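You operate a simulated robot arm through the tools that you are given. There is no shell and no other tool.

The job below is to be done with a simulated robot arm. You get a single attempt, and the scene is never put back.

JOB
Strap the carton as tight as its label says.
Fine: arm down, set the knob, fold the buckle lever, arm up.

Only the result counts: the job must be done as asked and must still hold three seconds after the hand-in. Knocking over, shifting, dropping, spilling or breaking anything else fails it. Flat cloth is picked up by pressing the open fingertips on it (5 to 10 N) and closing them slowly along it; thin cloth reads only 2 to 8 mm in the jaws.

ROBOT AND FRAMES
A 7-joint arm with a two-finger parallel gripper, fixed in place. Base frame: the origin is on the floor under the middle of its stand, x ahead of it, y to its left, z up; the work surface is at about z = 785. Units: mm, degrees, N and s.
With the tool pointing down near the work surface it reaches from about 100 to 560 mm from the base axis. Its first joint turns from -166.0 to 166.0 degrees. Payload 1.57 kg.
Tool frame: the origin (TCP) lies between the finger pads and is the grasp point; the fingertips stand 30 mm ahead of it; z points along the fingers, y is the line along which they close. The gripper opens to 80 mm. The fingers are 17 mm wide and 12 mm thick; the gripper's body (40 by 82 mm) begins 80 mm behind the TCP.
Orientation is that of the tool frame in the base frame, as a unit quaternion [x, y, z, w]. With the fingers straight down and closing along the base's y, the tool's x points along the base's -x, its y along +y and its z along -z.

CONTROLS
- The arm moves only by the tool play_rows. Its argument "series" is one flat list of numbers, 7 for each row, row after row: the opening in per cent of the stroke, from 0 (shut) to 100 (fully open), then the shift along the tool's x, y, z in units of 30 mm (1.0 is 30 mm), then the turn, a rotation vector about the tool's x, y, z in units of 5 degrees (1.0 is 5 degrees). In form: [jaw, dx, dy, dz, rx, ry, rz, jaw, dx, dy, dz, rx, ry, rz, ...]. A call has 1 to 20 rows; each row shifts and turns the commanded pose from where the row before left it, along the tool's axes as they then stand. A call with a number of a shift or a turn outside -1 to 1 is refused whole. A row lasts 0.2 s, in which the tool goes at most 50 mm and 8.6 degrees; a call with a longer step from one row to the next is refused whole, and so is a gripper value outside its range. Where a pose cannot be reached the arm comes as near as it can. A force on the tool above 50 N (or 10 N above the force at the start of the call, whichever is more), or a blocked arm, ends the call early, and 0.2 s more pass. The fingers move at their own pace (about 72 mm/s each) and stop on an object; they squeeze with about 33 N. The grip force told is the motor's: it shows also when the fingers shut on nothing. Time passes only in rows, and 0.2 s behind the last, so rows that do not move let the fingers close. The reply holds the time, the measured pose of the TCP, the force on the tool along the base axes, the opening and the grip force, in the units named above and with some noise, with the torque about the TCP (base axes, N m) and any sound that the robot's microphone picked up.
- Cameras (640 x 400 px; columns grow to the right, rows downward): "scene" is fixed at [219.2, 498.7, 1339.5]; the picture's right is [-0.85, -0.53, 0.00], its down [-0.13, 0.22, -0.97] and it looks along [0.51, -0.82, -0.25] (base axes); focal length 214 px, centre (320, 200). "wrist" rides on the gripper at [72, -7, -122] in the tool frame; the picture's right is [0.09, 1.00, 0.00], its down [-0.84, 0.08, -0.54] and it looks along [-0.54, 0.05, 0.84] (tool axes); focal length 238 px, centre (320, 200). There is no depth. A picture from a camera that has moved, and an enlarged one, comes with that camera's place and axes in the base frame and with its lens.
- snapshot(camera): a new picture of that camera. It takes no simulated time.
- move_column(by): slides the trunk up (or, below 0, down) by that many mm; the arm rides with it, the base frame stays. It gives what a move gives, with no picture.
- inspect(camera, box): a new picture of the part [left, top, right, bottom] of that camera's present view, enlarged. It takes no simulated time.
- job_done(): hands the job in; it is judged then, once.

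Nothing tells you positions but the pictures and the camera data. Unless the task says otherwise, let go and move clear before handing in.

The tools are called after ">>>" by a JSON object that holds its "name" and its "arguments". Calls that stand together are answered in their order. play_rows: Moves the arm, as the interface text tells. Its arguments: {"type":"object","properties":{"series":{"type":"array"}},"required":["series"]} The other tools are called the same way: move_column (by) moves the trunk up or down; snapshot (camera) takes a picture; inspect (camera, box) takes an enlarged picture of a part of a camera's view; job_done () hands the job in.

At the start:

```text
t: 0.0
tool_pos: [442.6, 235.0, 1409.1]
ee_rot: [0.0, 0.997, -0.071, -0.035]
force: [0.3, 0.2, 0.8]
moment: [0.0, 0.01, -0.01]
gripper_width: 80.2
grip_force: 0.0
trunk travel left (down, up): [-765.0, 225.0]
```

scene: 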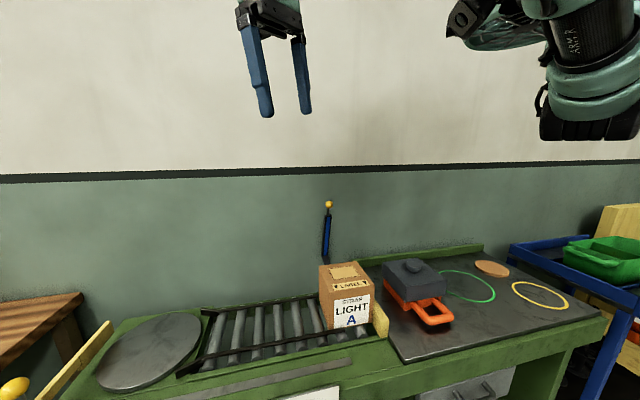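
wrist: 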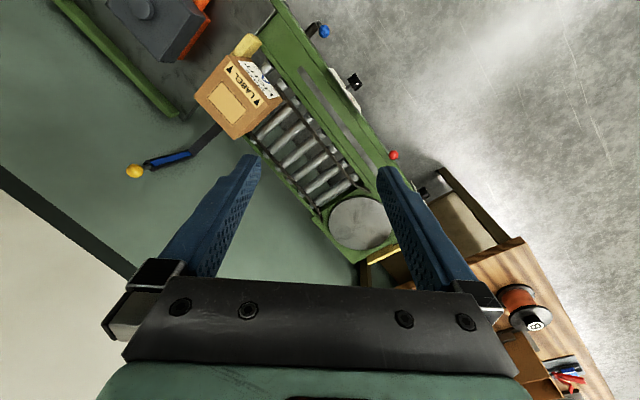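

I see a green bench with a roller conveyor, a carton labelled "LIGHT A", a grey and orange tool, and a blue upright arm with a yellow ball behind the carton. I'll look closer at each before moving.

>>> {"name": "inspect", "arguments": {"camera": "scene", "box": [290, 190, 450, 350]}}

>>> {"name": "inspect", "arguments": {"camera": "scene", "box": [180, 290, 420, 400]}}

>>> {"name": "inspect", "arguments": {"camera": "wrist", "box": [100, 0, 440, 200]}}

>>> {"name": "inspect", "arguments": {"camera": "scene", "box": [400, 220, 640, 400]}}

```text
2.50 times, centred on (370, 270) of scene
camera zoom: at [219.2, 498.7, 1339.5], right [-0.85, -0.53, 0.0], down [-0.13, 0.22, -0.97], along [0.51, -0.82, -0.25], focal length 536 px, centre (195, 25)
```

zoom: 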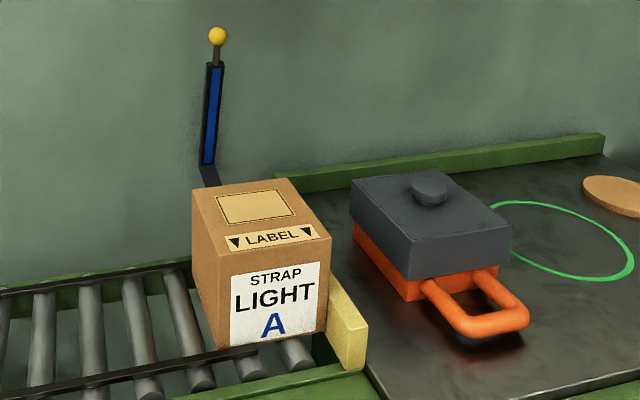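

```text
2.67 times, centred on (300, 345) of scene
camera zoom: at [219.2, 498.7, 1339.5], right [-0.85, -0.53, 0.0], down [-0.13, 0.22, -0.97], along [0.51, -0.82, -0.25], focal length 572 px, centre (373, -187)
```

zoom: 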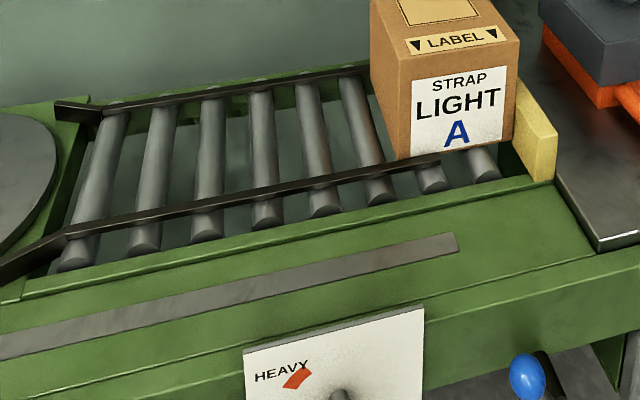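

```text
1.88 times, centred on (270, 100) of wrist
camera zoom: at [379.7, 245.9, 1535.2], right [-0.1, 0.99, -0.14], down [0.87, 0.15, 0.47], along [0.48, -0.07, -0.87], focal length 449 px, centre (414, 388)
```

zoom: 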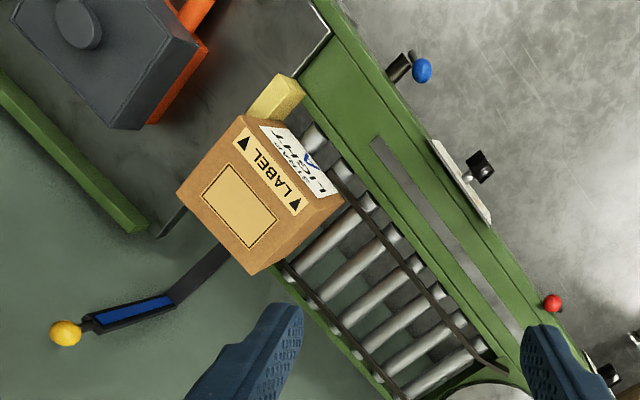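

```text
2.22 times, centred on (520, 310) of scene
camera zoom: at [219.2, 498.7, 1339.5], right [-0.85, -0.53, 0.0], down [-0.13, 0.22, -0.97], along [0.51, -0.82, -0.25], focal length 477 px, centre (-124, -44)
```

zoom: 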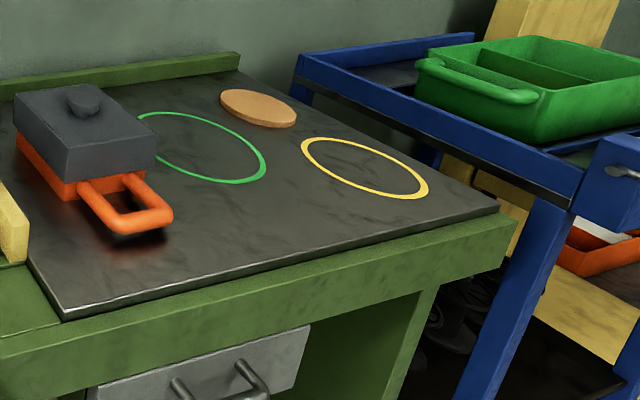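

The carton's label reads "STRAP LIGHT A", and the front of the bench carries a panel with a knob and some coloured balls (blue, red). I'll look at these controls enlarged.

>>> {"name": "inspect", "arguments": {"camera": "wrist", "box": [290, 10, 390, 110]}}

>>> {"name": "inspect", "arguments": {"camera": "wrist", "box": [370, 130, 450, 210]}}

>>> {"name": "inspect", "arguments": {"camera": "wrist", "box": [110, 50, 290, 190]}}

>>> {"name": "inspect", "arguments": {"camera": "scene", "box": [260, 360, 420, 400]}}

>>> {"name": "inspect", "arguments": {"camera": "scene", "box": [0, 300, 200, 400]}}

```text
4.00 times, centred on (340, 60) of wrist
camera zoom: at [379.7, 245.9, 1535.2], right [-0.1, 0.99, -0.14], down [0.87, 0.15, 0.47], along [0.48, -0.07, -0.87], focal length 953 px, centre (240, 760)
```

zoom: 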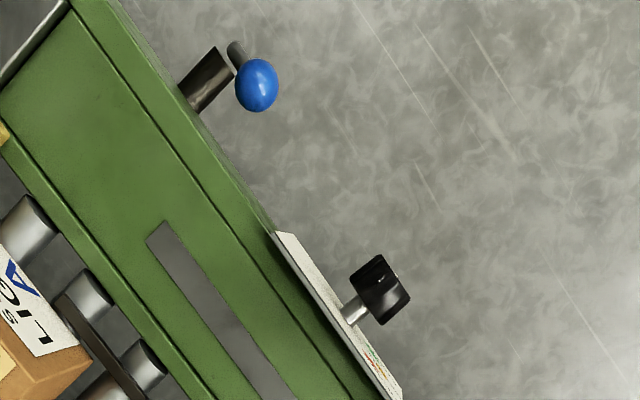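

```text
5.00 times, centred on (410, 170) of wrist
camera zoom: at [379.7, 245.9, 1535.2], right [-0.1, 0.99, -0.14], down [0.87, 0.15, 0.47], along [0.48, -0.07, -0.87], focal length 1192 px, centre (-130, 350)
```

zoom: 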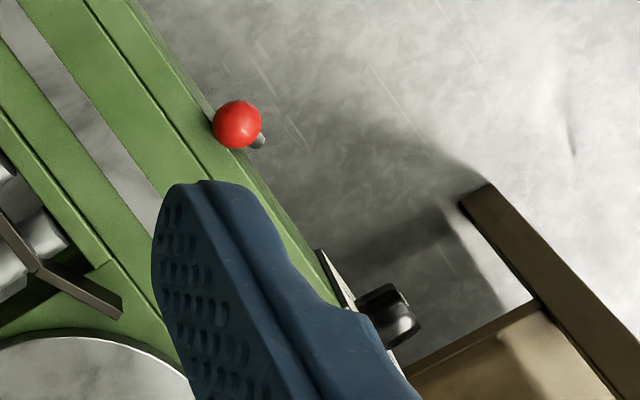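

```text
2.86 times, centred on (200, 120) of wrist
camera zoom: at [379.7, 245.9, 1535.2], right [-0.1, 0.99, -0.14], down [0.87, 0.15, 0.47], along [0.48, -0.07, -0.87], focal length 681 px, centre (663, 429)
```

zoom: 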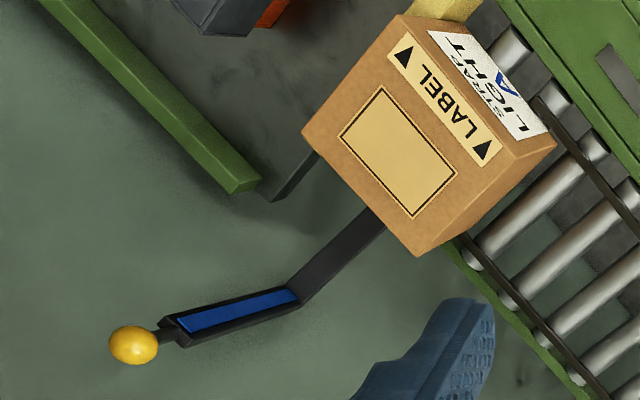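

```text
4.00 times, centred on (340, 380) of scene
camera zoom: at [219.2, 498.7, 1339.5], right [-0.85, -0.53, 0.0], down [-0.13, 0.22, -0.97], along [0.51, -0.82, -0.25], focal length 858 px, centre (240, -520)
```

zoom: 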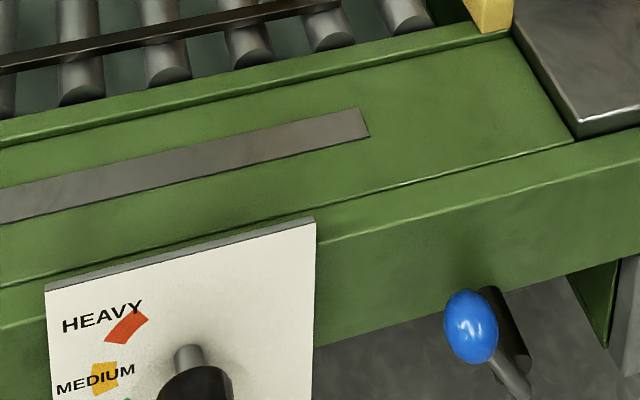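

```text
3.20 times, centred on (100, 350) of scene
camera zoom: at [219.2, 498.7, 1339.5], right [-0.85, -0.53, 0.0], down [-0.13, 0.22, -0.97], along [0.51, -0.82, -0.25], focal length 686 px, centre (1024, -280)
```

zoom: 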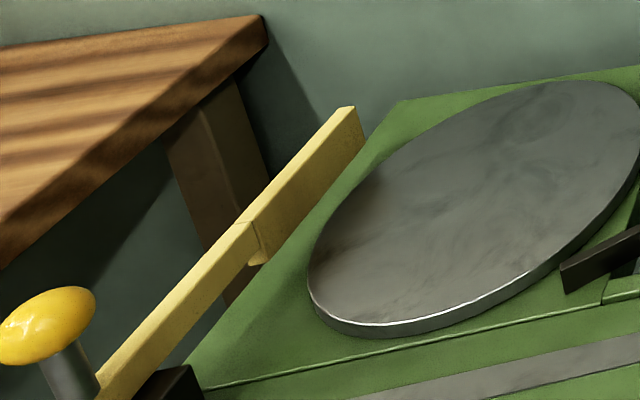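

The bench runs diagonally across the robot's front, about 150 mm from the base axis. The tension dial is on its front near (407, 246, 760), and the raised strap arm's yellow ball is near (608, -190, 1119). I'll turn the tool and back off so the wrist camera can see the bench front.

>>> {"name": "play_rows", "arguments": {"series": [100, 0, 0, 0, 0, 0, 0.92, 100, 0, 0, 0, 0, 0, 0.92, 100, 0, 0, 0, 0, 0, 0.92, 100, 0, 0, 0, 0, 0, 0.92, 100, 0, 0, 0, 0, 0, 0.92, 100, 0, 0, 0, 0, 0, 0.92, 100, 0, 0, 0, 0, 0, 0.92, 100, 0, 0, 0, 0, 0, 0.92, 100, 0, 0, 0, 0, 0, 0.92, 100, 0, 0, 0, 0, 0, 0.92]}}

```text
t: 2.2
tool_pos: [441.8, 235.0, 1408.2]
ee_rot: [0.391, 0.917, -0.08, -0.005]
force: [-0.5, 0.2, 0.1]
moment: [-0.01, -0.02, 0.03]
gripper_width: 80.0
grip_force: 0.1
trunk travel left (down, up): [-765.0, 225.0]
```

Turn reached. Next I level the tilt, back the tool away from the bench and lower the trunk for a frontal look at the controls.

>>> {"name": "play_rows", "arguments": {"series": [100, 0.95, 0, 0, -0.87, -1, 0, 100, 0.95, 0, 0, -0.87, -1, 0, 100, 0.95, -0.2, 0, 0, 0, 0, 100, 0.95, -0.2, 0, 0, 0, 0, 100, 0.95, -0.2, 0, 0, 0, 0, 100, 0.95, 0, 0, 0, 0, 0]}}

>>> {"name": "move_column", "arguments": {"by": -350}}

>>> {"name": "snapshot", "arguments": {"camera": "wrist"}}

>>> {"name": "snapshot", "arguments": {"camera": "scene"}}

```text
t: 3.6
tool_pos: [312.1, 341.2, 1375.2]
ee_rot: [0.382, 0.917, -0.046, 0.103]
force: [-0.5, -0.3, 0.5]
moment: [-0.02, -0.01, 0.0]
gripper_width: 80.0
grip_force: 0.0
trunk travel left (down, up): [-765.0, 225.0]
```

```text
t: 7.0
tool_pos: [312.2, 341.0, 1024.3]
ee_rot: [0.38, 0.918, -0.047, 0.102]
force: [-0.5, -0.2, 0.1]
moment: [-0.02, -0.01, -0.04]
gripper_width: 79.9
grip_force: 0.1
trunk travel left (down, up): [-415.0, 575.0]
```

```text
taken
camera wrist: at [238.3, 405.9, 1127.7], right [0.64, 0.77, -0.03], down [0.55, -0.43, 0.71], along [0.54, -0.47, -0.7], focal length 238 px, centre (320, 200)
```

wrist: 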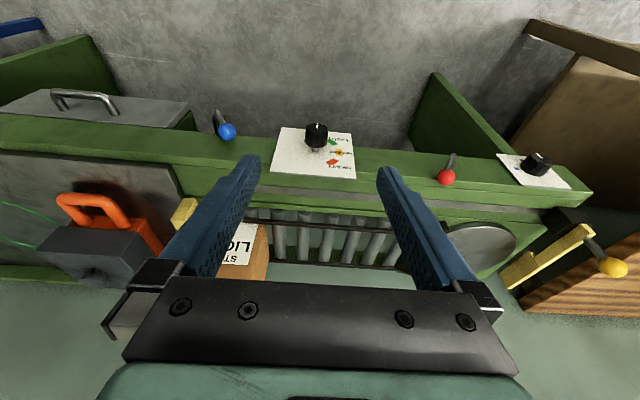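

```text
taken
```

scene: 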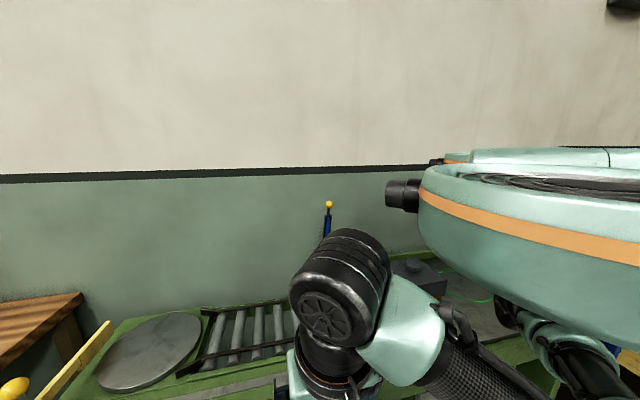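

The wrist view is upside down and now shows the front: a blue lever, the HEAVY/MEDIUM/LIGHT dial, a red lever, a second dial near the turntable and a yellow gate. I'll enlarge each one.

>>> {"name": "inspect", "arguments": {"camera": "wrist", "box": [260, 100, 370, 190]}}

>>> {"name": "inspect", "arguments": {"camera": "wrist", "box": [420, 130, 600, 210]}}

>>> {"name": "inspect", "arguments": {"camera": "wrist", "box": [190, 90, 270, 160]}}

>>> {"name": "inspect", "arguments": {"camera": "wrist", "box": [170, 180, 290, 290]}}

>>> {"name": "inspect", "arguments": {"camera": "wrist", "box": [490, 210, 640, 310]}}

```text
4.44 times, centred on (315, 145) of wrist
camera zoom: at [238.3, 405.9, 1127.7], right [0.64, 0.77, -0.03], down [0.55, -0.43, 0.71], along [0.54, -0.47, -0.7], focal length 1059 px, centre (342, 444)
```

zoom: 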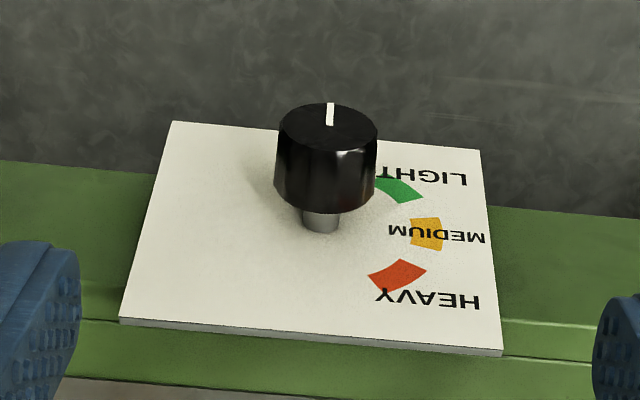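

```text
3.56 times, centred on (510, 170) of wrist
camera zoom: at [238.3, 405.9, 1127.7], right [0.64, 0.77, -0.03], down [0.55, -0.43, 0.71], along [0.54, -0.47, -0.7], focal length 848 px, centre (-356, 307)
```

zoom: 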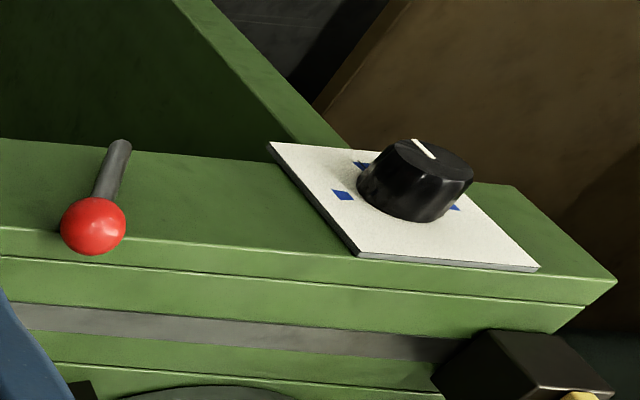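

```text
5.71 times, centred on (230, 125) of wrist
camera zoom: at [238.3, 405.9, 1127.7], right [0.64, 0.77, -0.03], down [0.55, -0.43, 0.71], along [0.54, -0.47, -0.7], focal length 1362 px, centre (834, 629)
```

zoom: 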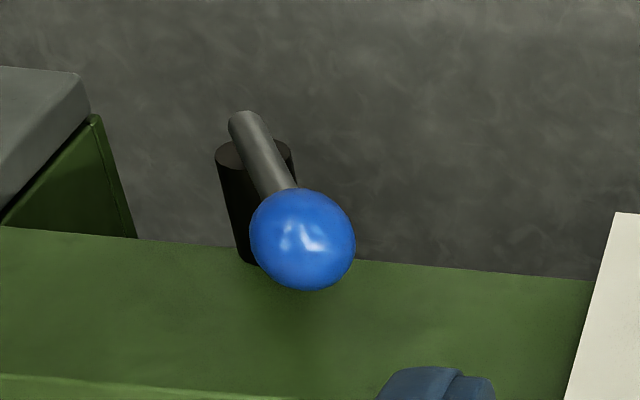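

```text
3.64 times, centred on (230, 235) of wrist
camera zoom: at [238.3, 405.9, 1127.7], right [0.64, 0.77, -0.03], down [0.55, -0.43, 0.71], along [0.54, -0.47, -0.7], focal length 867 px, centre (647, 73)
```

zoom: 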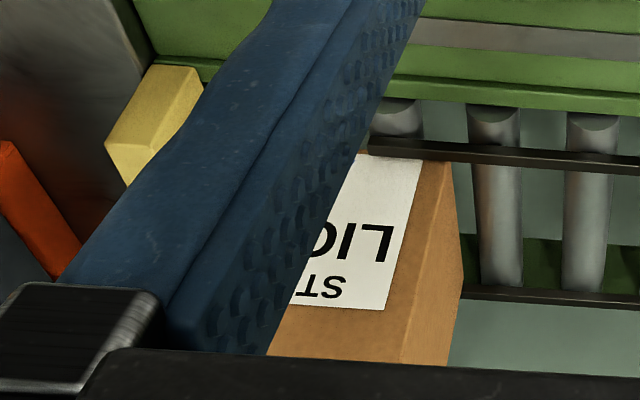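

```text
4.00 times, centred on (565, 260) of wrist
camera zoom: at [238.3, 405.9, 1127.7], right [0.64, 0.77, -0.03], down [0.55, -0.43, 0.71], along [0.54, -0.47, -0.7], focal length 953 px, centre (-660, -40)
```

zoom: 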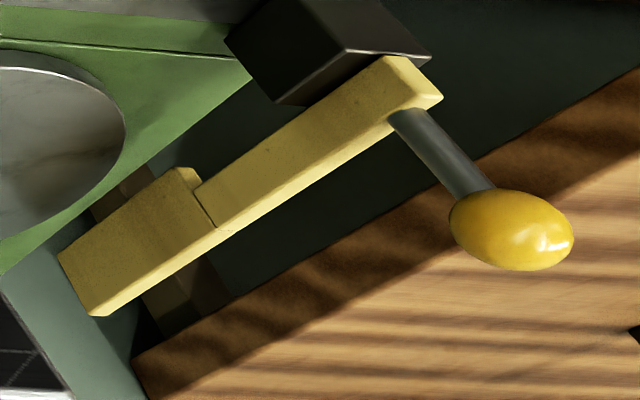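

The LIGHT mark is at about 45° below the knob toward the carton-left side, while the pointer seems to point straight down. The blue lever lines up with the carton and strap arm (u≈310), so I take it to be the buckle lever; I'll move across for a closer look at it.

>>> {"name": "play_rows", "arguments": {"series": [100, 0, -1, 0, 0, 0, 0, 100, 0, -1, 0, 0, -0.8, 0, 100, 0, -1, 0, 0, -0.8, 0, 100, 0, -1, 0, 0, -0.8, 0, 100, 0, -1, 0, 0, -0.8, 0]}}

>>> {"name": "snapshot", "arguments": {"camera": "wrist"}}

```text
t: 8.2
tool_pos: [208.8, 230.8, 1012.7]
ee_rot: [0.374, 0.894, -0.119, 0.217]
force: [0.0, 0.2, -0.1]
moment: [-0.03, -0.04, 0.01]
gripper_width: 79.7
grip_force: 0.1
trunk travel left (down, up): [-415.0, 575.0]
```

```text
taken
camera wrist: at [122.1, 316.2, 1085.1], right [0.66, 0.75, -0.09], down [0.42, -0.26, 0.87], along [0.63, -0.61, -0.48], focal length 238 px, centre (320, 200)
```

wrist: 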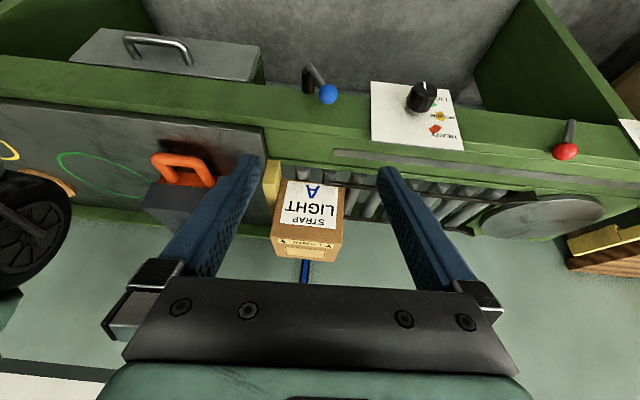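

>>> {"name": "inspect", "arguments": {"camera": "wrist", "box": [280, 50, 360, 120]}}

>>> {"name": "inspect", "arguments": {"camera": "wrist", "box": [370, 65, 470, 155]}}

>>> {"name": "inspect", "arguments": {"camera": "wrist", "box": [230, 150, 380, 290]}}

>>> {"name": "inspect", "arguments": {"camera": "wrist", "box": [540, 100, 640, 180]}}

```text
5.71 times, centred on (320, 85) of wrist
camera zoom: at [122.1, 316.2, 1085.1], right [0.66, 0.75, -0.09], down [0.42, -0.26, 0.87], along [0.63, -0.61, -0.48], focal length 1362 px, centre (320, 857)
```

zoom: 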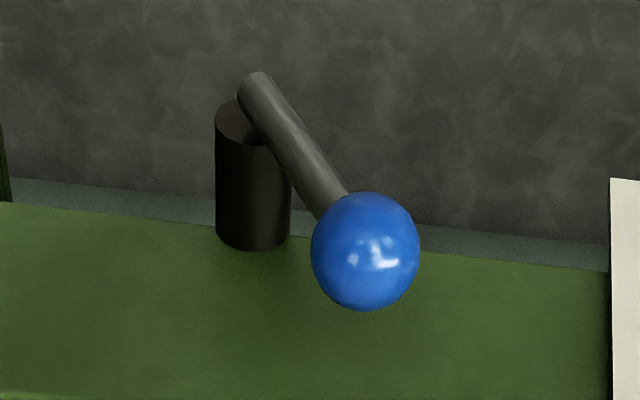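

```text
4.44 times, centred on (420, 110) of wrist
camera zoom: at [122.1, 316.2, 1085.1], right [0.66, 0.75, -0.09], down [0.42, -0.26, 0.87], along [0.63, -0.61, -0.48], focal length 1059 px, centre (-124, 600)
```

zoom: 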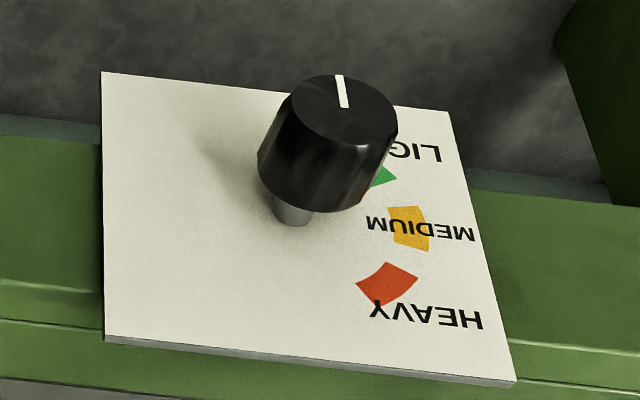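

```text
2.86 times, centred on (305, 220) of wrist
camera zoom: at [122.1, 316.2, 1085.1], right [0.66, 0.75, -0.09], down [0.42, -0.26, 0.87], along [0.63, -0.61, -0.48], focal length 681 px, centre (363, 143)
```

zoom: 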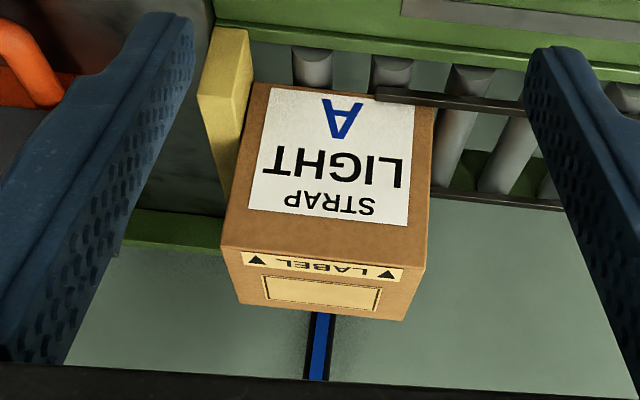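

```text
5.00 times, centred on (590, 140) of wrist
camera zoom: at [122.1, 316.2, 1085.1], right [0.66, 0.75, -0.09], down [0.42, -0.26, 0.87], along [0.63, -0.61, -0.48], focal length 1192 px, centre (-1030, 500)
```

zoom: 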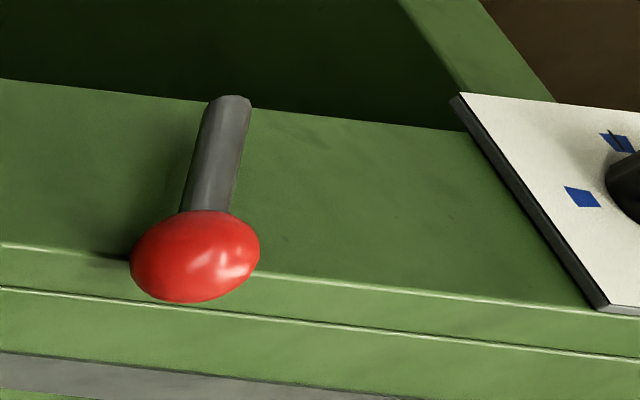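

The blue lever pivots at about u=274, z=707 and its ball stands at u=310, z=768. The carton spans u 235–372 with its top near z=938. Before pulling the strap arm I need to know where its hinge is, so I'll raise the trunk, swing over and look at it from the right-hand side.

>>> {"name": "move_column", "arguments": {"by": 260}}

>>> {"name": "play_rows", "arguments": {"series": [100, 0, 0, 0, 0, 0.95, 0, 100, 0, 0, 0, 0, 0.95, 0, 100, 0, 0, 0, 0, 0.95, 0, 100, 0, 0, 0, 0, 0.95, 0, 100, 0, 0, 0, 0, 0.95, 0, 100, 0, 0, 0, 0, 0.95, 0, 100, 0, 0, 0, 0, 0, -0.94, 100, 0, 0, 0, 0, 0, -0.94, 100, 0, 0, 0, 0, 0, -0.94, 100, 0, 0, 0, 0, 0, -0.94, 100, 0, 0, 0, 0, 0, -0.94, 100, 0, 0, 0, 0, 0, -0.94, 100, 0, 0, 0, 0, 0, -0.94, 100, 0, 0, 0, 0, 0, -0.94, 100, 0, 0, 0, 0, 0, -0.94, 100, 0, 0, 0, 0, 0, -0.94]}}

```text
t: 10.9
tool_pos: [208.8, 231.4, 1272.1]
ee_rot: [0.373, 0.894, -0.117, 0.22]
force: [-0.1, -0.3, -0.2]
moment: [-0.01, 0.0, -0.03]
gripper_width: 79.8
grip_force: 0.1
trunk travel left (down, up): [-675.0, 315.0]
```

```text
t: 11.8
tool_pos: [204.7, 238.1, 1261.4]
ee_rot: [0.358, 0.913, -0.104, 0.166]
force: [0.1, 0.0, -0.1]
moment: [0.02, -0.01, 0.02]
gripper_width: 79.9
grip_force: 0.0
trunk travel left (down, up): [-675.0, 315.0]
stopped in row 4: the arm was blocked; the commanded pose is now the measured one
```

The arm stopped as blocked while untilting. I'll check its configuration from the scene camera.

>>> {"name": "snapshot", "arguments": {"camera": "scene"}}

>>> {"name": "snapshot", "arguments": {"camera": "wrist"}}

```text
taken
```

scene: 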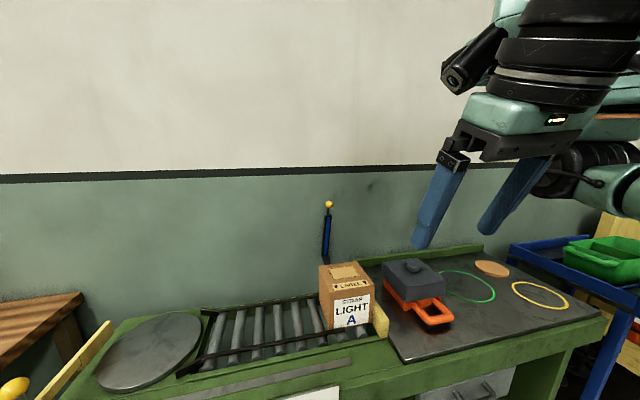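

```text
taken
camera wrist: at [122.1, 313.6, 1347.0], right [0.62, 0.78, -0.11], down [0.51, -0.29, 0.81], along [0.6, -0.56, -0.58], focal length 238 px, centre (320, 200)
```

wrist: 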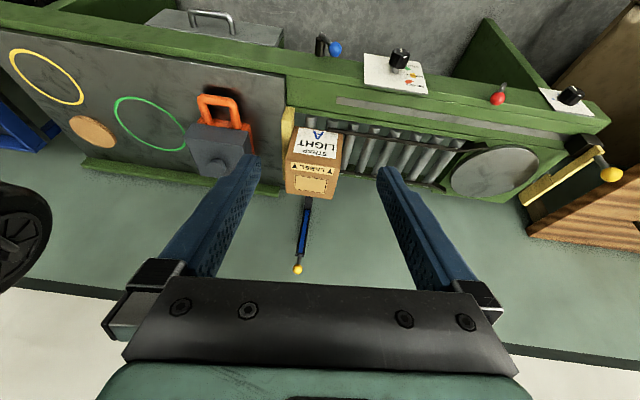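

Nothing was hit; it looks like a posture limit close to the column. I'll first move out over the bench at this height, then turn the wrist.

>>> {"name": "play_rows", "arguments": {"series": [100, -0.92, -0.04, 0.38, 0, 0, 0, 100, -0.92, -0.04, 0.38, 0, 0, 0, 100, -0.92, -0.04, 0.38, 0, 0, 0, 100, -0.92, -0.04, 0.38, 0, 0, 0, 100, -0.92, -0.04, 0.38, 0, 0, 0, 100, -0.92, -0.04, 0.38, 0, 0, 0, 100, -0.92, -0.04, 0.38, 0, 0, 0]}}

```text
t: 13.4
tool_pos: [352.6, 86.3, 1261.1]
ee_rot: [0.356, 0.914, -0.103, 0.167]
force: [-0.2, 0.6, -0.4]
moment: [-0.02, -0.01, -0.03]
gripper_width: 80.1
grip_force: 0.1
trunk travel left (down, up): [-675.0, 315.0]
```

>>> {"name": "play_rows", "arguments": {"series": [100, 0, 0, 0, 0, 0.9, -0.5, 100, 0, 0, 0, 0, 0.9, -0.5, 100, 0, 0, 0, 0, 0.9, -0.5, 100, 0, 0, 0, 0, 0.9, -0.5, 100, 0, 0, 0, 0, 0.9, -0.5, 100, 0, 0, 0, 0, 0, -0.94, 100, 0, 0, 0, 0, 0, -0.94, 100, 0, 0, 0, 0, 0, -0.94, 100, 0, 0, 0, 0, 0, -0.94, 100, 0, 0, 0, 0, 0, -0.94, 100, 0, 0, 0, 0, 0, -0.94, 100, 0, 0, 0, 0, 0, -0.94]}}

```text
t: 16.0
tool_pos: [350.1, 88.1, 1260.7]
ee_rot: [-0.015, 0.998, -0.04, -0.04]
force: [-0.5, -0.8, 0.0]
moment: [0.02, 0.0, -0.02]
gripper_width: 80.1
grip_force: 0.0
trunk travel left (down, up): [-675.0, 315.0]
```

>>> {"name": "play_rows", "arguments": {"series": [100, 0.13, -0.97, -0.07, 0, 0, 0, 100, 0.13, -0.97, -0.07, 0, 0, 0, 100, 0.13, -0.97, -0.07, 0, 0, 0, 100, 0.13, -0.97, -0.07, 0, 0, 0, 100, 0.13, -0.97, -0.07, 0, 0, 0, 100, 0.13, -0.97, -0.07, 0, 0, 0, 100, 0.13, -0.97, -0.07, 0, 0, 0, 100, 0.13, -0.97, -0.07, 0, 0, 0, 100, 0.13, -0.97, -0.07, 0, -1, -0.6, 100, 0.13, -0.97, -0.07, 0, -1, -0.6, 100, 0.13, -0.97, -0.07, 0, -1, -0.6, 100, 0.13, -0.97, -0.07, 0, -1, -0.6, 100, 0, 0, 0, 0, -1, -0.6]}}

>>> {"name": "snapshot", "arguments": {"camera": "wrist"}}

```text
t: 18.9
tool_pos: [375.2, -223.3, 1319.5]
ee_rot: [-0.258, 0.955, -0.025, 0.143]
force: [0.3, 1.0, -0.3]
moment: [0.0, 0.02, 0.01]
gripper_width: 79.9
grip_force: 0.1
trunk travel left (down, up): [-675.0, 315.0]
stopped in row 13: the arm was blocked; the commanded pose is now the measured one
```

```text
taken
camera wrist: at [283.9, -268.9, 1418.8], right [-0.56, 0.82, -0.15], down [0.5, 0.47, 0.73], along [0.66, 0.33, -0.67], focal length 238 px, centre (320, 200)
```

wrist: 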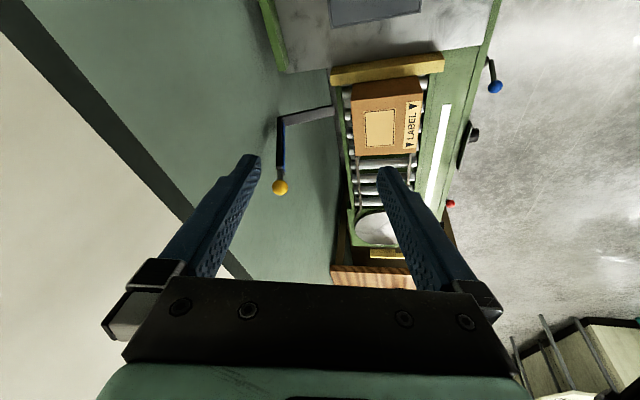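

>>> {"name": "inspect", "arguments": {"camera": "wrist", "box": [250, 50, 450, 210]}}

>>> {"name": "inspect", "arguments": {"camera": "wrist", "box": [260, 80, 370, 200]}}

>>> {"name": "snapshot", "arguments": {"camera": "scene"}}

```text
2.50 times, centred on (350, 130) of wrist
camera zoom: at [283.9, -268.9, 1418.8], right [-0.56, 0.82, -0.15], down [0.5, 0.47, 0.73], along [0.66, 0.33, -0.67], focal length 596 px, centre (245, 375)
```

zoom: 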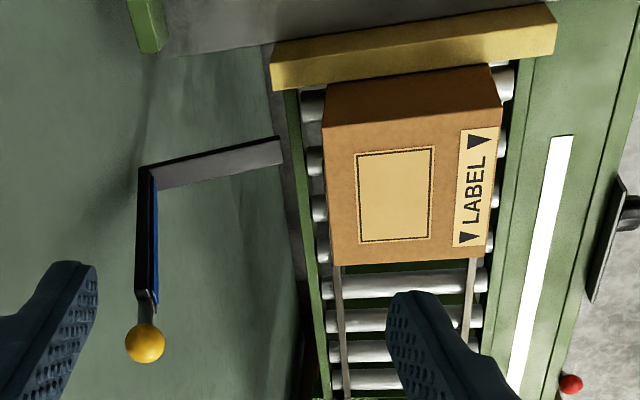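

```text
3.33 times, centred on (315, 140) of wrist
camera zoom: at [283.9, -268.9, 1418.8], right [-0.56, 0.82, -0.15], down [0.5, 0.47, 0.73], along [0.66, 0.33, -0.67], focal length 794 px, centre (337, 400)
```

zoom: 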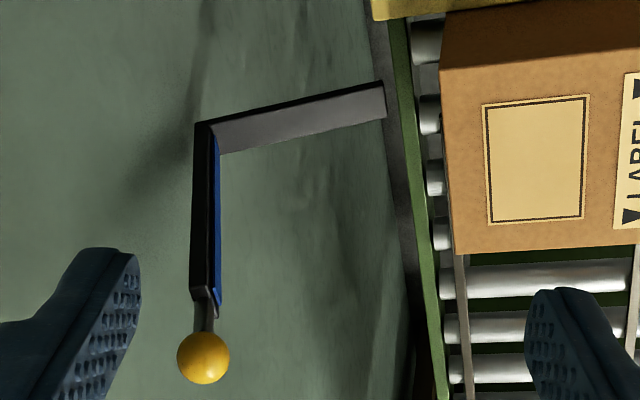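

```text
taken
```

scene: 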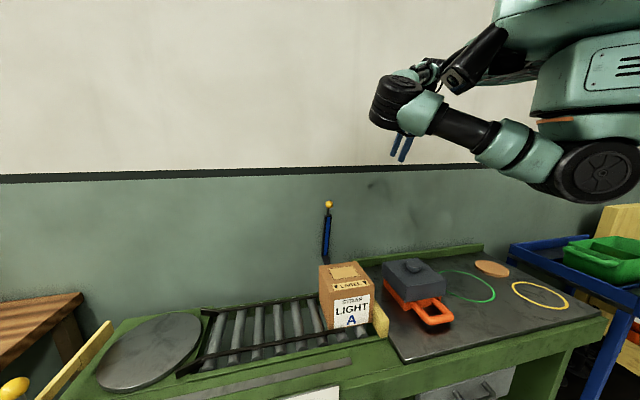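

From above I can see the strap arm is L-shaped: its hinge is at the bench's rear (n≈490, z≈808), the bend at n≈632, and the yellow ball at about u=304, n=563, z=1112. Lowering it means pulling the ball about 76° toward the robot, over the carton. I'll bring the tool back and turn it to face the ball at 45° tilt.

>>> {"name": "play_rows", "arguments": {"series": [100, -0.738, 0.686, 0.114, 0, 0, 0, 100, -0.738, 0.686, 0.114, 0, 0, 0, 100, -0.738, 0.686, 0.114, 0, 0, 0, 100, -0.738, 0.686, 0.114, 0, 0, 0, 100, -0.738, 0.686, 0.114, 0, 0, 0, 100, -0.738, 0.686, 0.114, 0, 0, 0, 100, -0.738, 0.686, 0.114, 0, 0, 0]}}

>>> {"name": "play_rows", "arguments": {"series": [100, 0, 0, 0, 0.467, -0.297, 0.976, 100, 0, 0, 0, 0.467, -0.297, 0.976, 100, 0, 0, 0, 0.467, -0.297, 0.976, 100, 0, 0, 0, 0.467, -0.297, 0.976, 100, 0, 0, 0, 0.467, -0.297, 0.976, 100, 0, 0, 0, 0.467, -0.297, 0.976, 100, 0, 0, 0, 0.467, -0.297, 0.976, 100, 0, 0, 0, 0.467, -0.297, 0.976, 100, 0, 0, 0, 0.467, -0.297, 0.976, 100, 0, 0, 0, 0.467, -0.297, 0.976, 100, 0, 0, 0, 0.467, -0.297, 0.976, 100, 0, 0, 0, 0.467, -0.297, 0.976, 100, 0, 0, 0, 0.467, -0.297, 0.976, 100, 0, 0, 0, 0.467, -0.297, 0.976]}}

>>> {"name": "snapshot", "arguments": {"camera": "wrist"}}

>>> {"name": "snapshot", "arguments": {"camera": "scene"}}

```text
t: 20.5
tool_pos: [441.1, -18.7, 1318.4]
ee_rot: [-0.257, 0.955, -0.027, 0.143]
force: [-1.2, 0.1, 0.3]
moment: [0.0, 0.03, -0.01]
gripper_width: 79.9
grip_force: 0.0
trunk travel left (down, up): [-675.0, 315.0]
```

```text
t: 23.5
tool_pos: [440.0, -19.5, 1319.3]
ee_rot: [0.361, 0.85, -0.149, 0.353]
force: [0.6, -0.2, 0.9]
moment: [0.0, -0.01, 0.0]
gripper_width: 80.1
grip_force: 0.0
trunk travel left (down, up): [-675.0, 315.0]
```

```text
taken
camera wrist: at [339.2, 72.3, 1354.3], right [0.67, 0.74, -0.07], down [0.2, -0.09, 0.98], along [0.71, -0.67, -0.21], focal length 238 px, centre (320, 200)
```

wrist: 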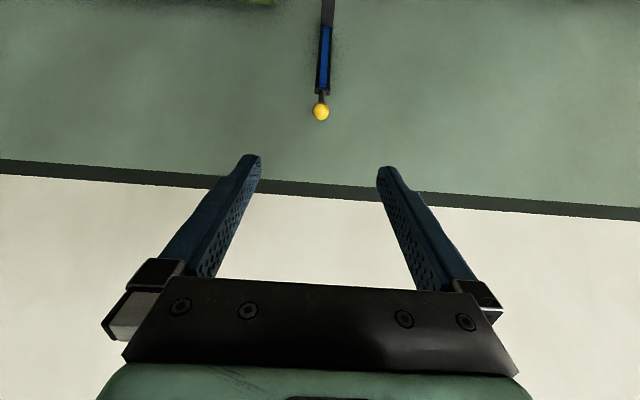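

```text
taken
```

scene: 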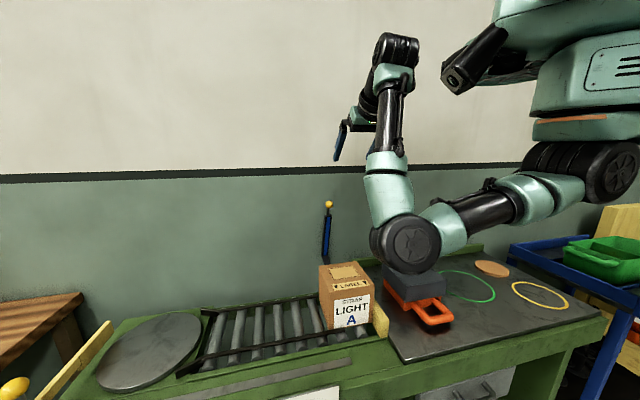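

The jaws now face the yellow ball (about 608, -193, 1114). The elbow hangs low in this posture, so I'll raise the trunk a little to keep it clear of the bench, then advance to a pre-grasp point.

>>> {"name": "move_column", "arguments": {"by": 100}}

>>> {"name": "play_rows", "arguments": {"series": [100, 0.23, 0, 0.9, 0, 0, 0, 100, 0.23, 0, 0.9, 0, 0, 0, 100, 0.23, 0, 0.9, 0, 0, 0, 100, 0.23, 0, 0.9, 0, 0, 0, 100, 0.23, 0, 0.9, 0, 0, 0, 100, 0.23, 0, 0.9, 0, 0, 0, 100, 0.23, 0, 0.9, 0, 0, 0]}}

>>> {"name": "snapshot", "arguments": {"camera": "scene"}}

>>> {"name": "snapshot", "arguments": {"camera": "wrist"}}

```text
t: 24.9
tool_pos: [439.3, -21.0, 1419.3]
ee_rot: [0.359, 0.851, -0.15, 0.352]
force: [-0.3, -0.2, -0.2]
moment: [0.02, -0.01, -0.01]
gripper_width: 80.0
grip_force: 0.1
trunk travel left (down, up): [-775.0, 215.0]
```

```text
t: 26.5
tool_pos: [509.9, -92.3, 1252.6]
ee_rot: [0.361, 0.851, -0.15, 0.352]
force: [0.9, -0.7, 0.3]
moment: [0.0, 0.01, -0.02]
gripper_width: 80.0
grip_force: 0.0
trunk travel left (down, up): [-775.0, 215.0]
```

```text
taken
```

scene: 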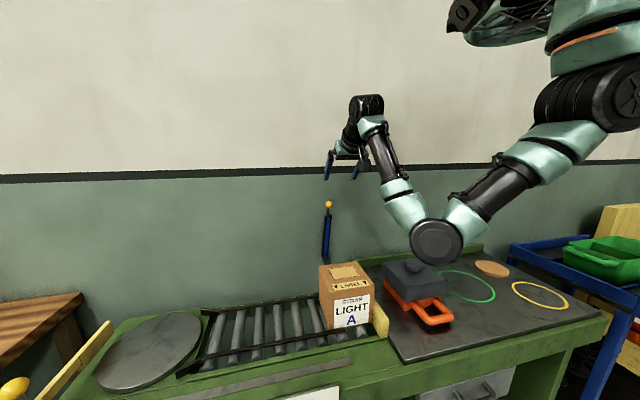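

```text
taken
camera wrist: at [410.2, 1.5, 1287.8], right [0.67, 0.74, -0.07], down [0.2, -0.1, 0.97], along [0.71, -0.67, -0.21], focal length 238 px, centre (320, 200)
```

wrist: 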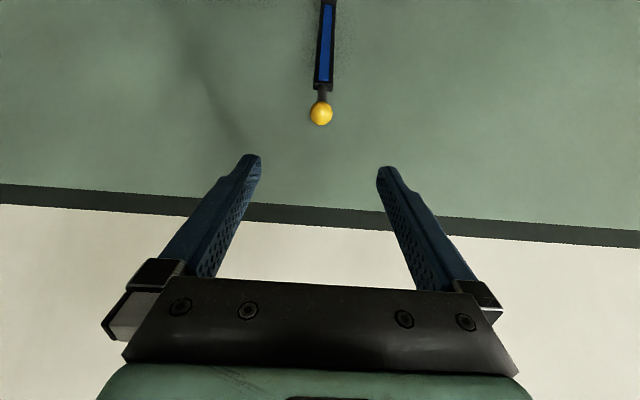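

The ball is dead ahead, about 197 mm along the tool axis. I advance most of the way.

>>> {"name": "play_rows", "arguments": {"series": [100, 0, 0, 0.9, 0, 0, 0, 100, 0, 0, 0.9, 0, 0, 0, 100, 0, 0, 0.9, 0, 0, 0, 100, 0, 0, 0.9, 0, 0, 0, 100, 0, 0, 0.9, 0, 0, 0]}}

>>> {"name": "snapshot", "arguments": {"camera": "wrist"}}

```text
t: 27.7
tool_pos: [576.0, -161.3, 1155.3]
ee_rot: [0.36, 0.851, -0.15, 0.352]
force: [-0.3, 0.2, -0.5]
moment: [0.0, -0.01, 0.04]
gripper_width: 80.0
grip_force: 0.1
trunk travel left (down, up): [-775.0, 215.0]
```

```text
taken
camera wrist: at [475.0, -67.9, 1190.6], right [0.67, 0.74, -0.07], down [0.2, -0.09, 0.97], along [0.71, -0.67, -0.21], focal length 238 px, centre (320, 200)
```

wrist: 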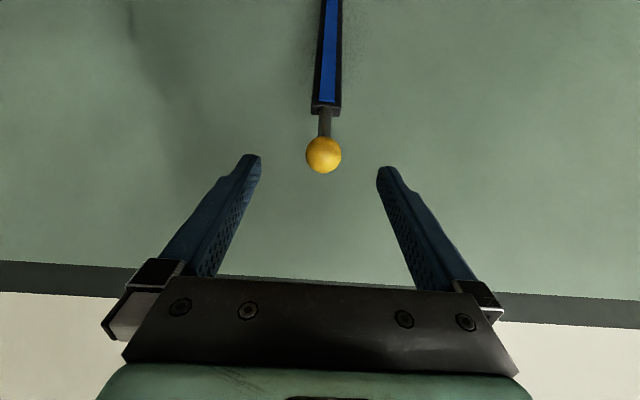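

>>> {"name": "play_rows", "arguments": {"series": [100, -0.03, 0, 0.68, 0, 0, 0, 100, -0.03, 0, 0.68, 0, 0, 0, 100, -0.03, 0.02, 0.66, 0, 0, 0]}}

>>> {"name": "snapshot", "arguments": {"camera": "wrist"}}

>>> {"name": "inspect", "arguments": {"camera": "scene", "box": [290, 130, 390, 230]}}

```text
t: 28.5
tool_pos: [606.9, -192.2, 1114.3]
ee_rot: [0.36, 0.851, -0.149, 0.352]
force: [0.6, -0.2, -0.6]
moment: [0.02, -0.03, -0.01]
gripper_width: 79.8
grip_force: 0.1
trunk travel left (down, up): [-775.0, 215.0]
```

```text
taken
camera wrist: at [507.1, -98.8, 1150.3], right [0.67, 0.74, -0.07], down [0.2, -0.09, 0.97], along [0.72, -0.67, -0.21], focal length 238 px, centre (320, 200)
```

wrist: 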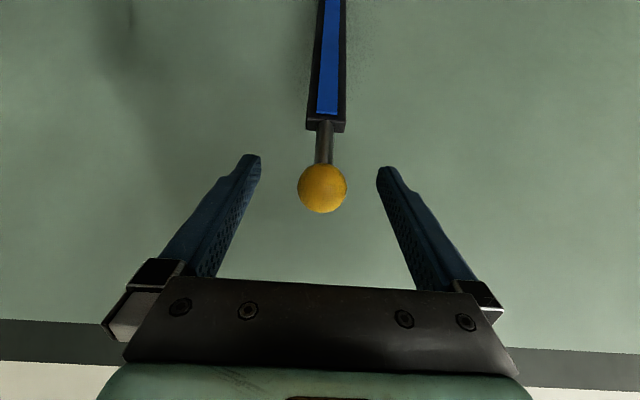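

```text
4.00 times, centred on (340, 180) of scene
camera zoom: at [219.2, 498.7, 1339.5], right [-0.85, -0.53, 0.0], down [-0.13, 0.22, -0.97], along [0.51, -0.82, -0.25], focal length 858 px, centre (240, 280)
```

zoom: 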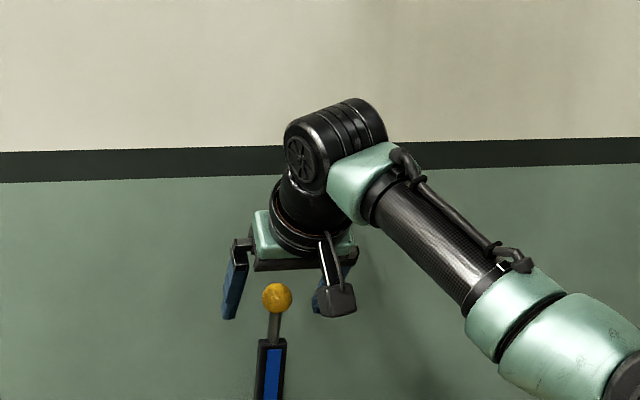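

The ball is centred between the finger pads, so I close on it.

>>> {"name": "play_rows", "arguments": {"series": [30, 0, 0, 0, 0, 0, 0, 20, 0, 0, 0, 0, 0, 0, 10, 0, 0, 0, 0, 0, 0, 0, 0, 0, 0, 0, 0, 0, 0, 0, 0, 0, 0, 0, 0]}}

>>> {"name": "snapshot", "arguments": {"camera": "wrist"}}

```text
t: 29.7
tool_pos: [608.0, -191.7, 1114.9]
ee_rot: [0.358, 0.851, -0.149, 0.353]
force: [3.8, 3.5, 0.6]
moment: [0.04, -0.04, 0.07]
gripper_width: 28.3
grip_force: 39.4
trunk travel left (down, up): [-775.0, 215.0]
```

```text
taken
camera wrist: at [507.5, -97.7, 1150.5], right [0.67, 0.74, -0.07], down [0.2, -0.09, 0.97], along [0.72, -0.67, -0.21], focal length 238 px, centre (320, 200)
```

wrist: 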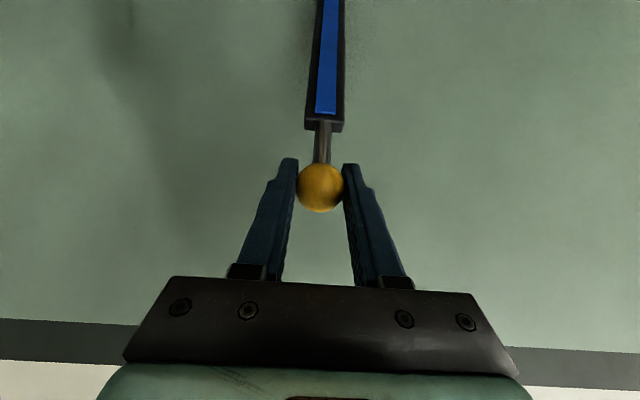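

Grip is firm at 28 mm. Now I pull the arm forward along its hinge arc, the first 10° in small steps, watching the force.

>>> {"name": "play_rows", "arguments": {"series": [0, 0.249, 0.02, -0.387, 0, 0, 0, 0, 0.266, 0, -0.375, 0, 0, 0, 0, 0.282, 0, -0.363, 0, 0, 0, 0, 0.296, 0, -0.349, 0, 0, 0]}}

```text
t: 30.7
tool_pos: [568.2, -152.3, 1123.4]
ee_rot: [0.358, 0.851, -0.149, 0.354]
force: [8.4, 3.8, 2.3]
moment: [-0.61, -0.67, 0.06]
gripper_width: 28.6
grip_force: 38.3
trunk travel left (down, up): [-775.0, 215.0]
```

The arm follows my hinge estimate well (hinge ≈ n 488, z 808), with only a slight sideways force I'll correct. I continue the next 20°.

>>> {"name": "play_rows", "arguments": {"series": [0, 0.308, 0.04, -0.337, 0, 0, 0, 0, 0.327, 0.04, -0.323, 0, 0, 0, 0, 0.341, 0.02, -0.309, 0, 0, 0, 0, 0.353, 0.02, -0.293, 0, 0, 0, 0, 0.365, 0.01, -0.276, 0, 0, 0, 0, 0.376, 0.01, -0.264, 0, 0, 0, 0, 0.388, 0.01, -0.243, 0, 0, 0, 0, 0.4, 0.01, -0.227, 0, 0, 0]}}

```text
t: 32.5
tool_pos: [493.7, -75.5, 1110.7]
ee_rot: [0.363, 0.849, -0.152, 0.351]
force: [-10.7, -14.7, 0.3]
moment: [-0.67, -0.63, 0.0]
gripper_width: 28.7
grip_force: 38.5
trunk travel left (down, up): [-775.0, 215.0]
```

Still on the arc; the sideways correction was a bit much (-18 N), so I back it off and continue the next 25°.

>>> {"name": "play_rows", "arguments": {"series": [0, 0.407, -0.035, -0.21, 0, 0, 0, 0, 0.417, -0.03, -0.191, 0, 0, 0, 0, 0.424, 0, -0.175, 0, 0, 0, 0, 0.433, 0.01, -0.156, 0, 0, 0, 0, 0.436, 0.01, -0.135, 0, 0, 0, 0, 0.445, 0.01, -0.116, 0, 0, 0, 0, 0.45, 0.01, -0.097, 0, 0, 0, 0, 0.452, 0.01, -0.076, 0, 0, 0, 0, 0.454, 0.01, -0.059, 0, 0, 0, 0, 0.457, 0.01, -0.038, 0, 0, 0]}}

>>> {"name": "snapshot", "arguments": {"camera": "scene"}}

>>> {"name": "snapshot", "arguments": {"camera": "wrist"}}

```text
t: 34.7
tool_pos: [409.4, 6.8, 1046.9]
ee_rot: [0.364, 0.849, -0.154, 0.351]
force: [-19.3, -26.6, -0.3]
moment: [-0.84, -0.65, -0.13]
gripper_width: 28.7
grip_force: 38.9
trunk travel left (down, up): [-775.0, 215.0]
```

```text
taken
```

scene: 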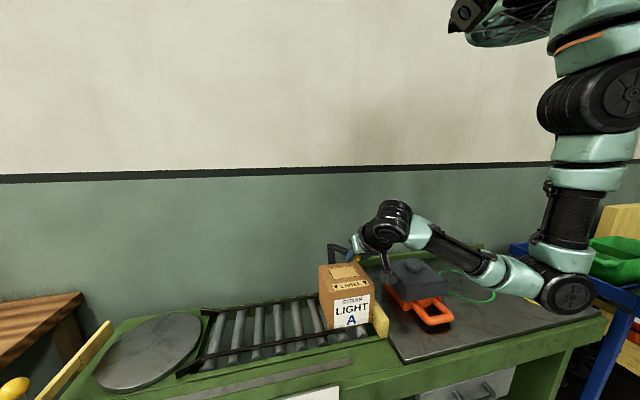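

```text
taken
camera wrist: at [311.1, 102.2, 1081.4], right [0.68, 0.73, -0.07], down [0.2, -0.09, 0.97], along [0.71, -0.68, -0.21], focal length 238 px, centre (320, 200)
```

wrist: 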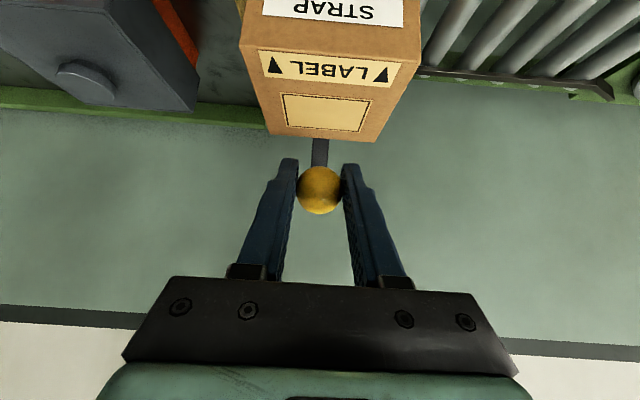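

The arm is at about 131° on its arc and the carton is undisturbed. A sideways load of -32 N has built up, so I relieve that first and then continue to about 146°.

>>> {"name": "play_rows", "arguments": {"series": [0, 0, -0.07, 0, 0, 0, 0, 0, 0, -0.07, 0, 0, 0, 0, 0, 0.459, -0.01, -0.022, 0, 0, 0, 0, 0.459, -0.01, -0.003, 0, 0, 0]}}

```text
t: 35.7
tool_pos: [395.1, 21.5, 1026.0]
ee_rot: [0.362, 0.85, -0.151, 0.352]
force: [-12.9, -16.9, 1.5]
moment: [-0.91, -0.59, -0.18]
gripper_width: 28.8
grip_force: 38.7
trunk travel left (down, up): [-775.0, 215.0]
```

>>> {"name": "play_rows", "arguments": {"series": [0, 0.459, -0.06, 0.016, 0, 0, 0, 0, 0.457, -0.06, 0.037, 0, 0, 0, 0, 0.455, -0.03, 0.058, 0, 0, 0, 0, 0.455, -0.03, 0.077, 0, 0, 0]}}

>>> {"name": "snapshot", "arguments": {"camera": "scene"}}

>>> {"name": "snapshot", "arguments": {"camera": "wrist"}}

```text
t: 36.7
tool_pos: [368.5, 47.7, 982.3]
ee_rot: [0.358, 0.851, -0.147, 0.354]
force: [7.1, -1.3, 0.6]
moment: [-0.79, -0.84, 0.08]
gripper_width: 28.7
grip_force: 38.9
trunk travel left (down, up): [-775.0, 215.0]
```

```text
taken
```

scene: 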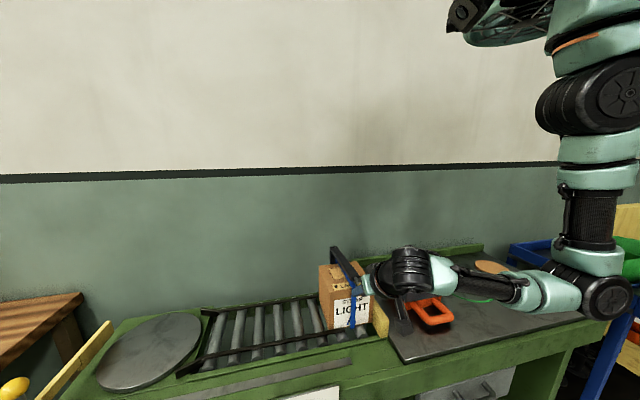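

```text
taken
camera wrist: at [268.4, 140.5, 1017.9], right [0.67, 0.74, -0.06], down [0.2, -0.1, 0.98], along [0.72, -0.66, -0.21], focal length 238 px, centre (320, 200)
```

wrist: 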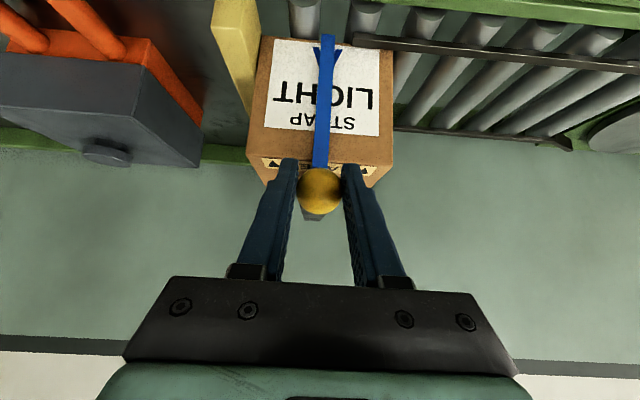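

The strap (blue) is now appearing down the carton's front as the arm comes down. I ease it through the last few degrees until it reaches its stop.

>>> {"name": "play_rows", "arguments": {"series": [0, 0.224, 0, 0.049, 0, 0, 0, 0, 0.224, 0, 0.049, 0, 0, 0, 0, 0.223, 0, 0.058, 0, 0, 0, 0, 0.223, 0, 0.058, 0, 0, 0]}}

```text
t: 37.7
tool_pos: [359.3, 56.8, 961.9]
ee_rot: [0.36, 0.85, -0.147, 0.356]
force: [14.0, 5.0, 16.1]
moment: [-0.45, -0.55, 0.09]
gripper_width: 28.9
grip_force: 38.9
trunk travel left (down, up): [-775.0, 215.0]
```

>>> {"name": "play_rows", "arguments": {"series": [0, 0.08, -0.02, 0.03, 0, 0, 0, 0, 0.08, -0.02, 0.03, 0, 0, 0]}}

>>> {"name": "snapshot", "arguments": {"camera": "scene"}}

>>> {"name": "inspect", "arguments": {"camera": "scene", "box": [300, 230, 420, 350]}}

>>> {"name": "snapshot", "arguments": {"camera": "wrist"}}

```text
t: 38.3
tool_pos: [359.7, 56.8, 960.1]
ee_rot: [0.36, 0.848, -0.146, 0.359]
force: [17.6, 4.1, 28.0]
moment: [-0.16, -0.29, 0.13]
gripper_width: 28.7
grip_force: 38.6
trunk travel left (down, up): [-775.0, 215.0]
```

```text
taken
```

scene: 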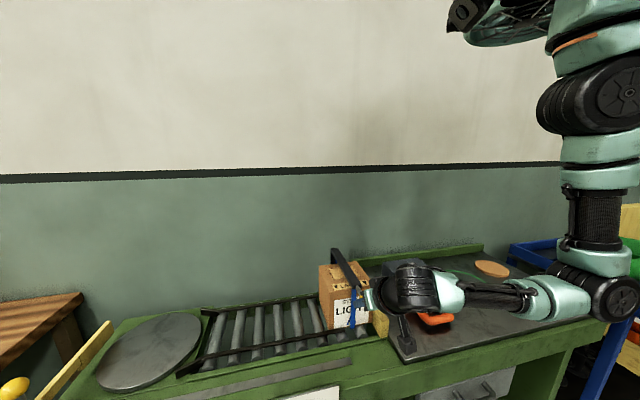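

```text
3.33 times, centred on (360, 290) of scene
camera zoom: at [219.2, 498.7, 1339.5], right [-0.85, -0.53, 0.0], down [-0.13, 0.22, -0.97], along [0.51, -0.82, -0.25], focal length 715 px, centre (187, -100)
```

zoom: 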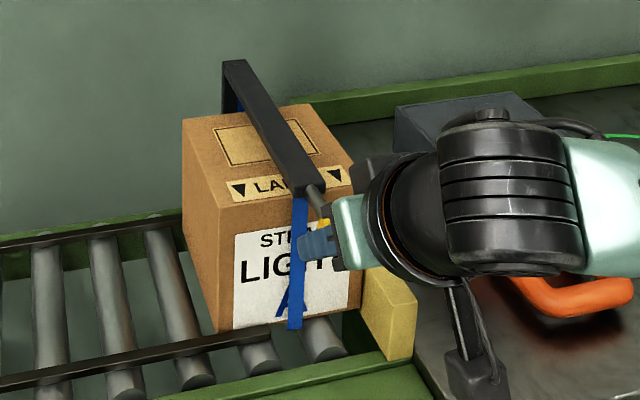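

```text
taken
camera wrist: at [258.5, 150.7, 992.7], right [0.67, 0.74, -0.05], down [0.18, -0.09, 0.98], along [0.72, -0.66, -0.2], focal length 238 px, centre (320, 200)
```

wrist: 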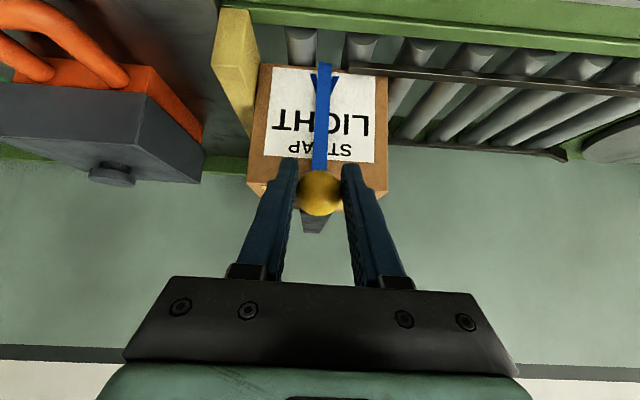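

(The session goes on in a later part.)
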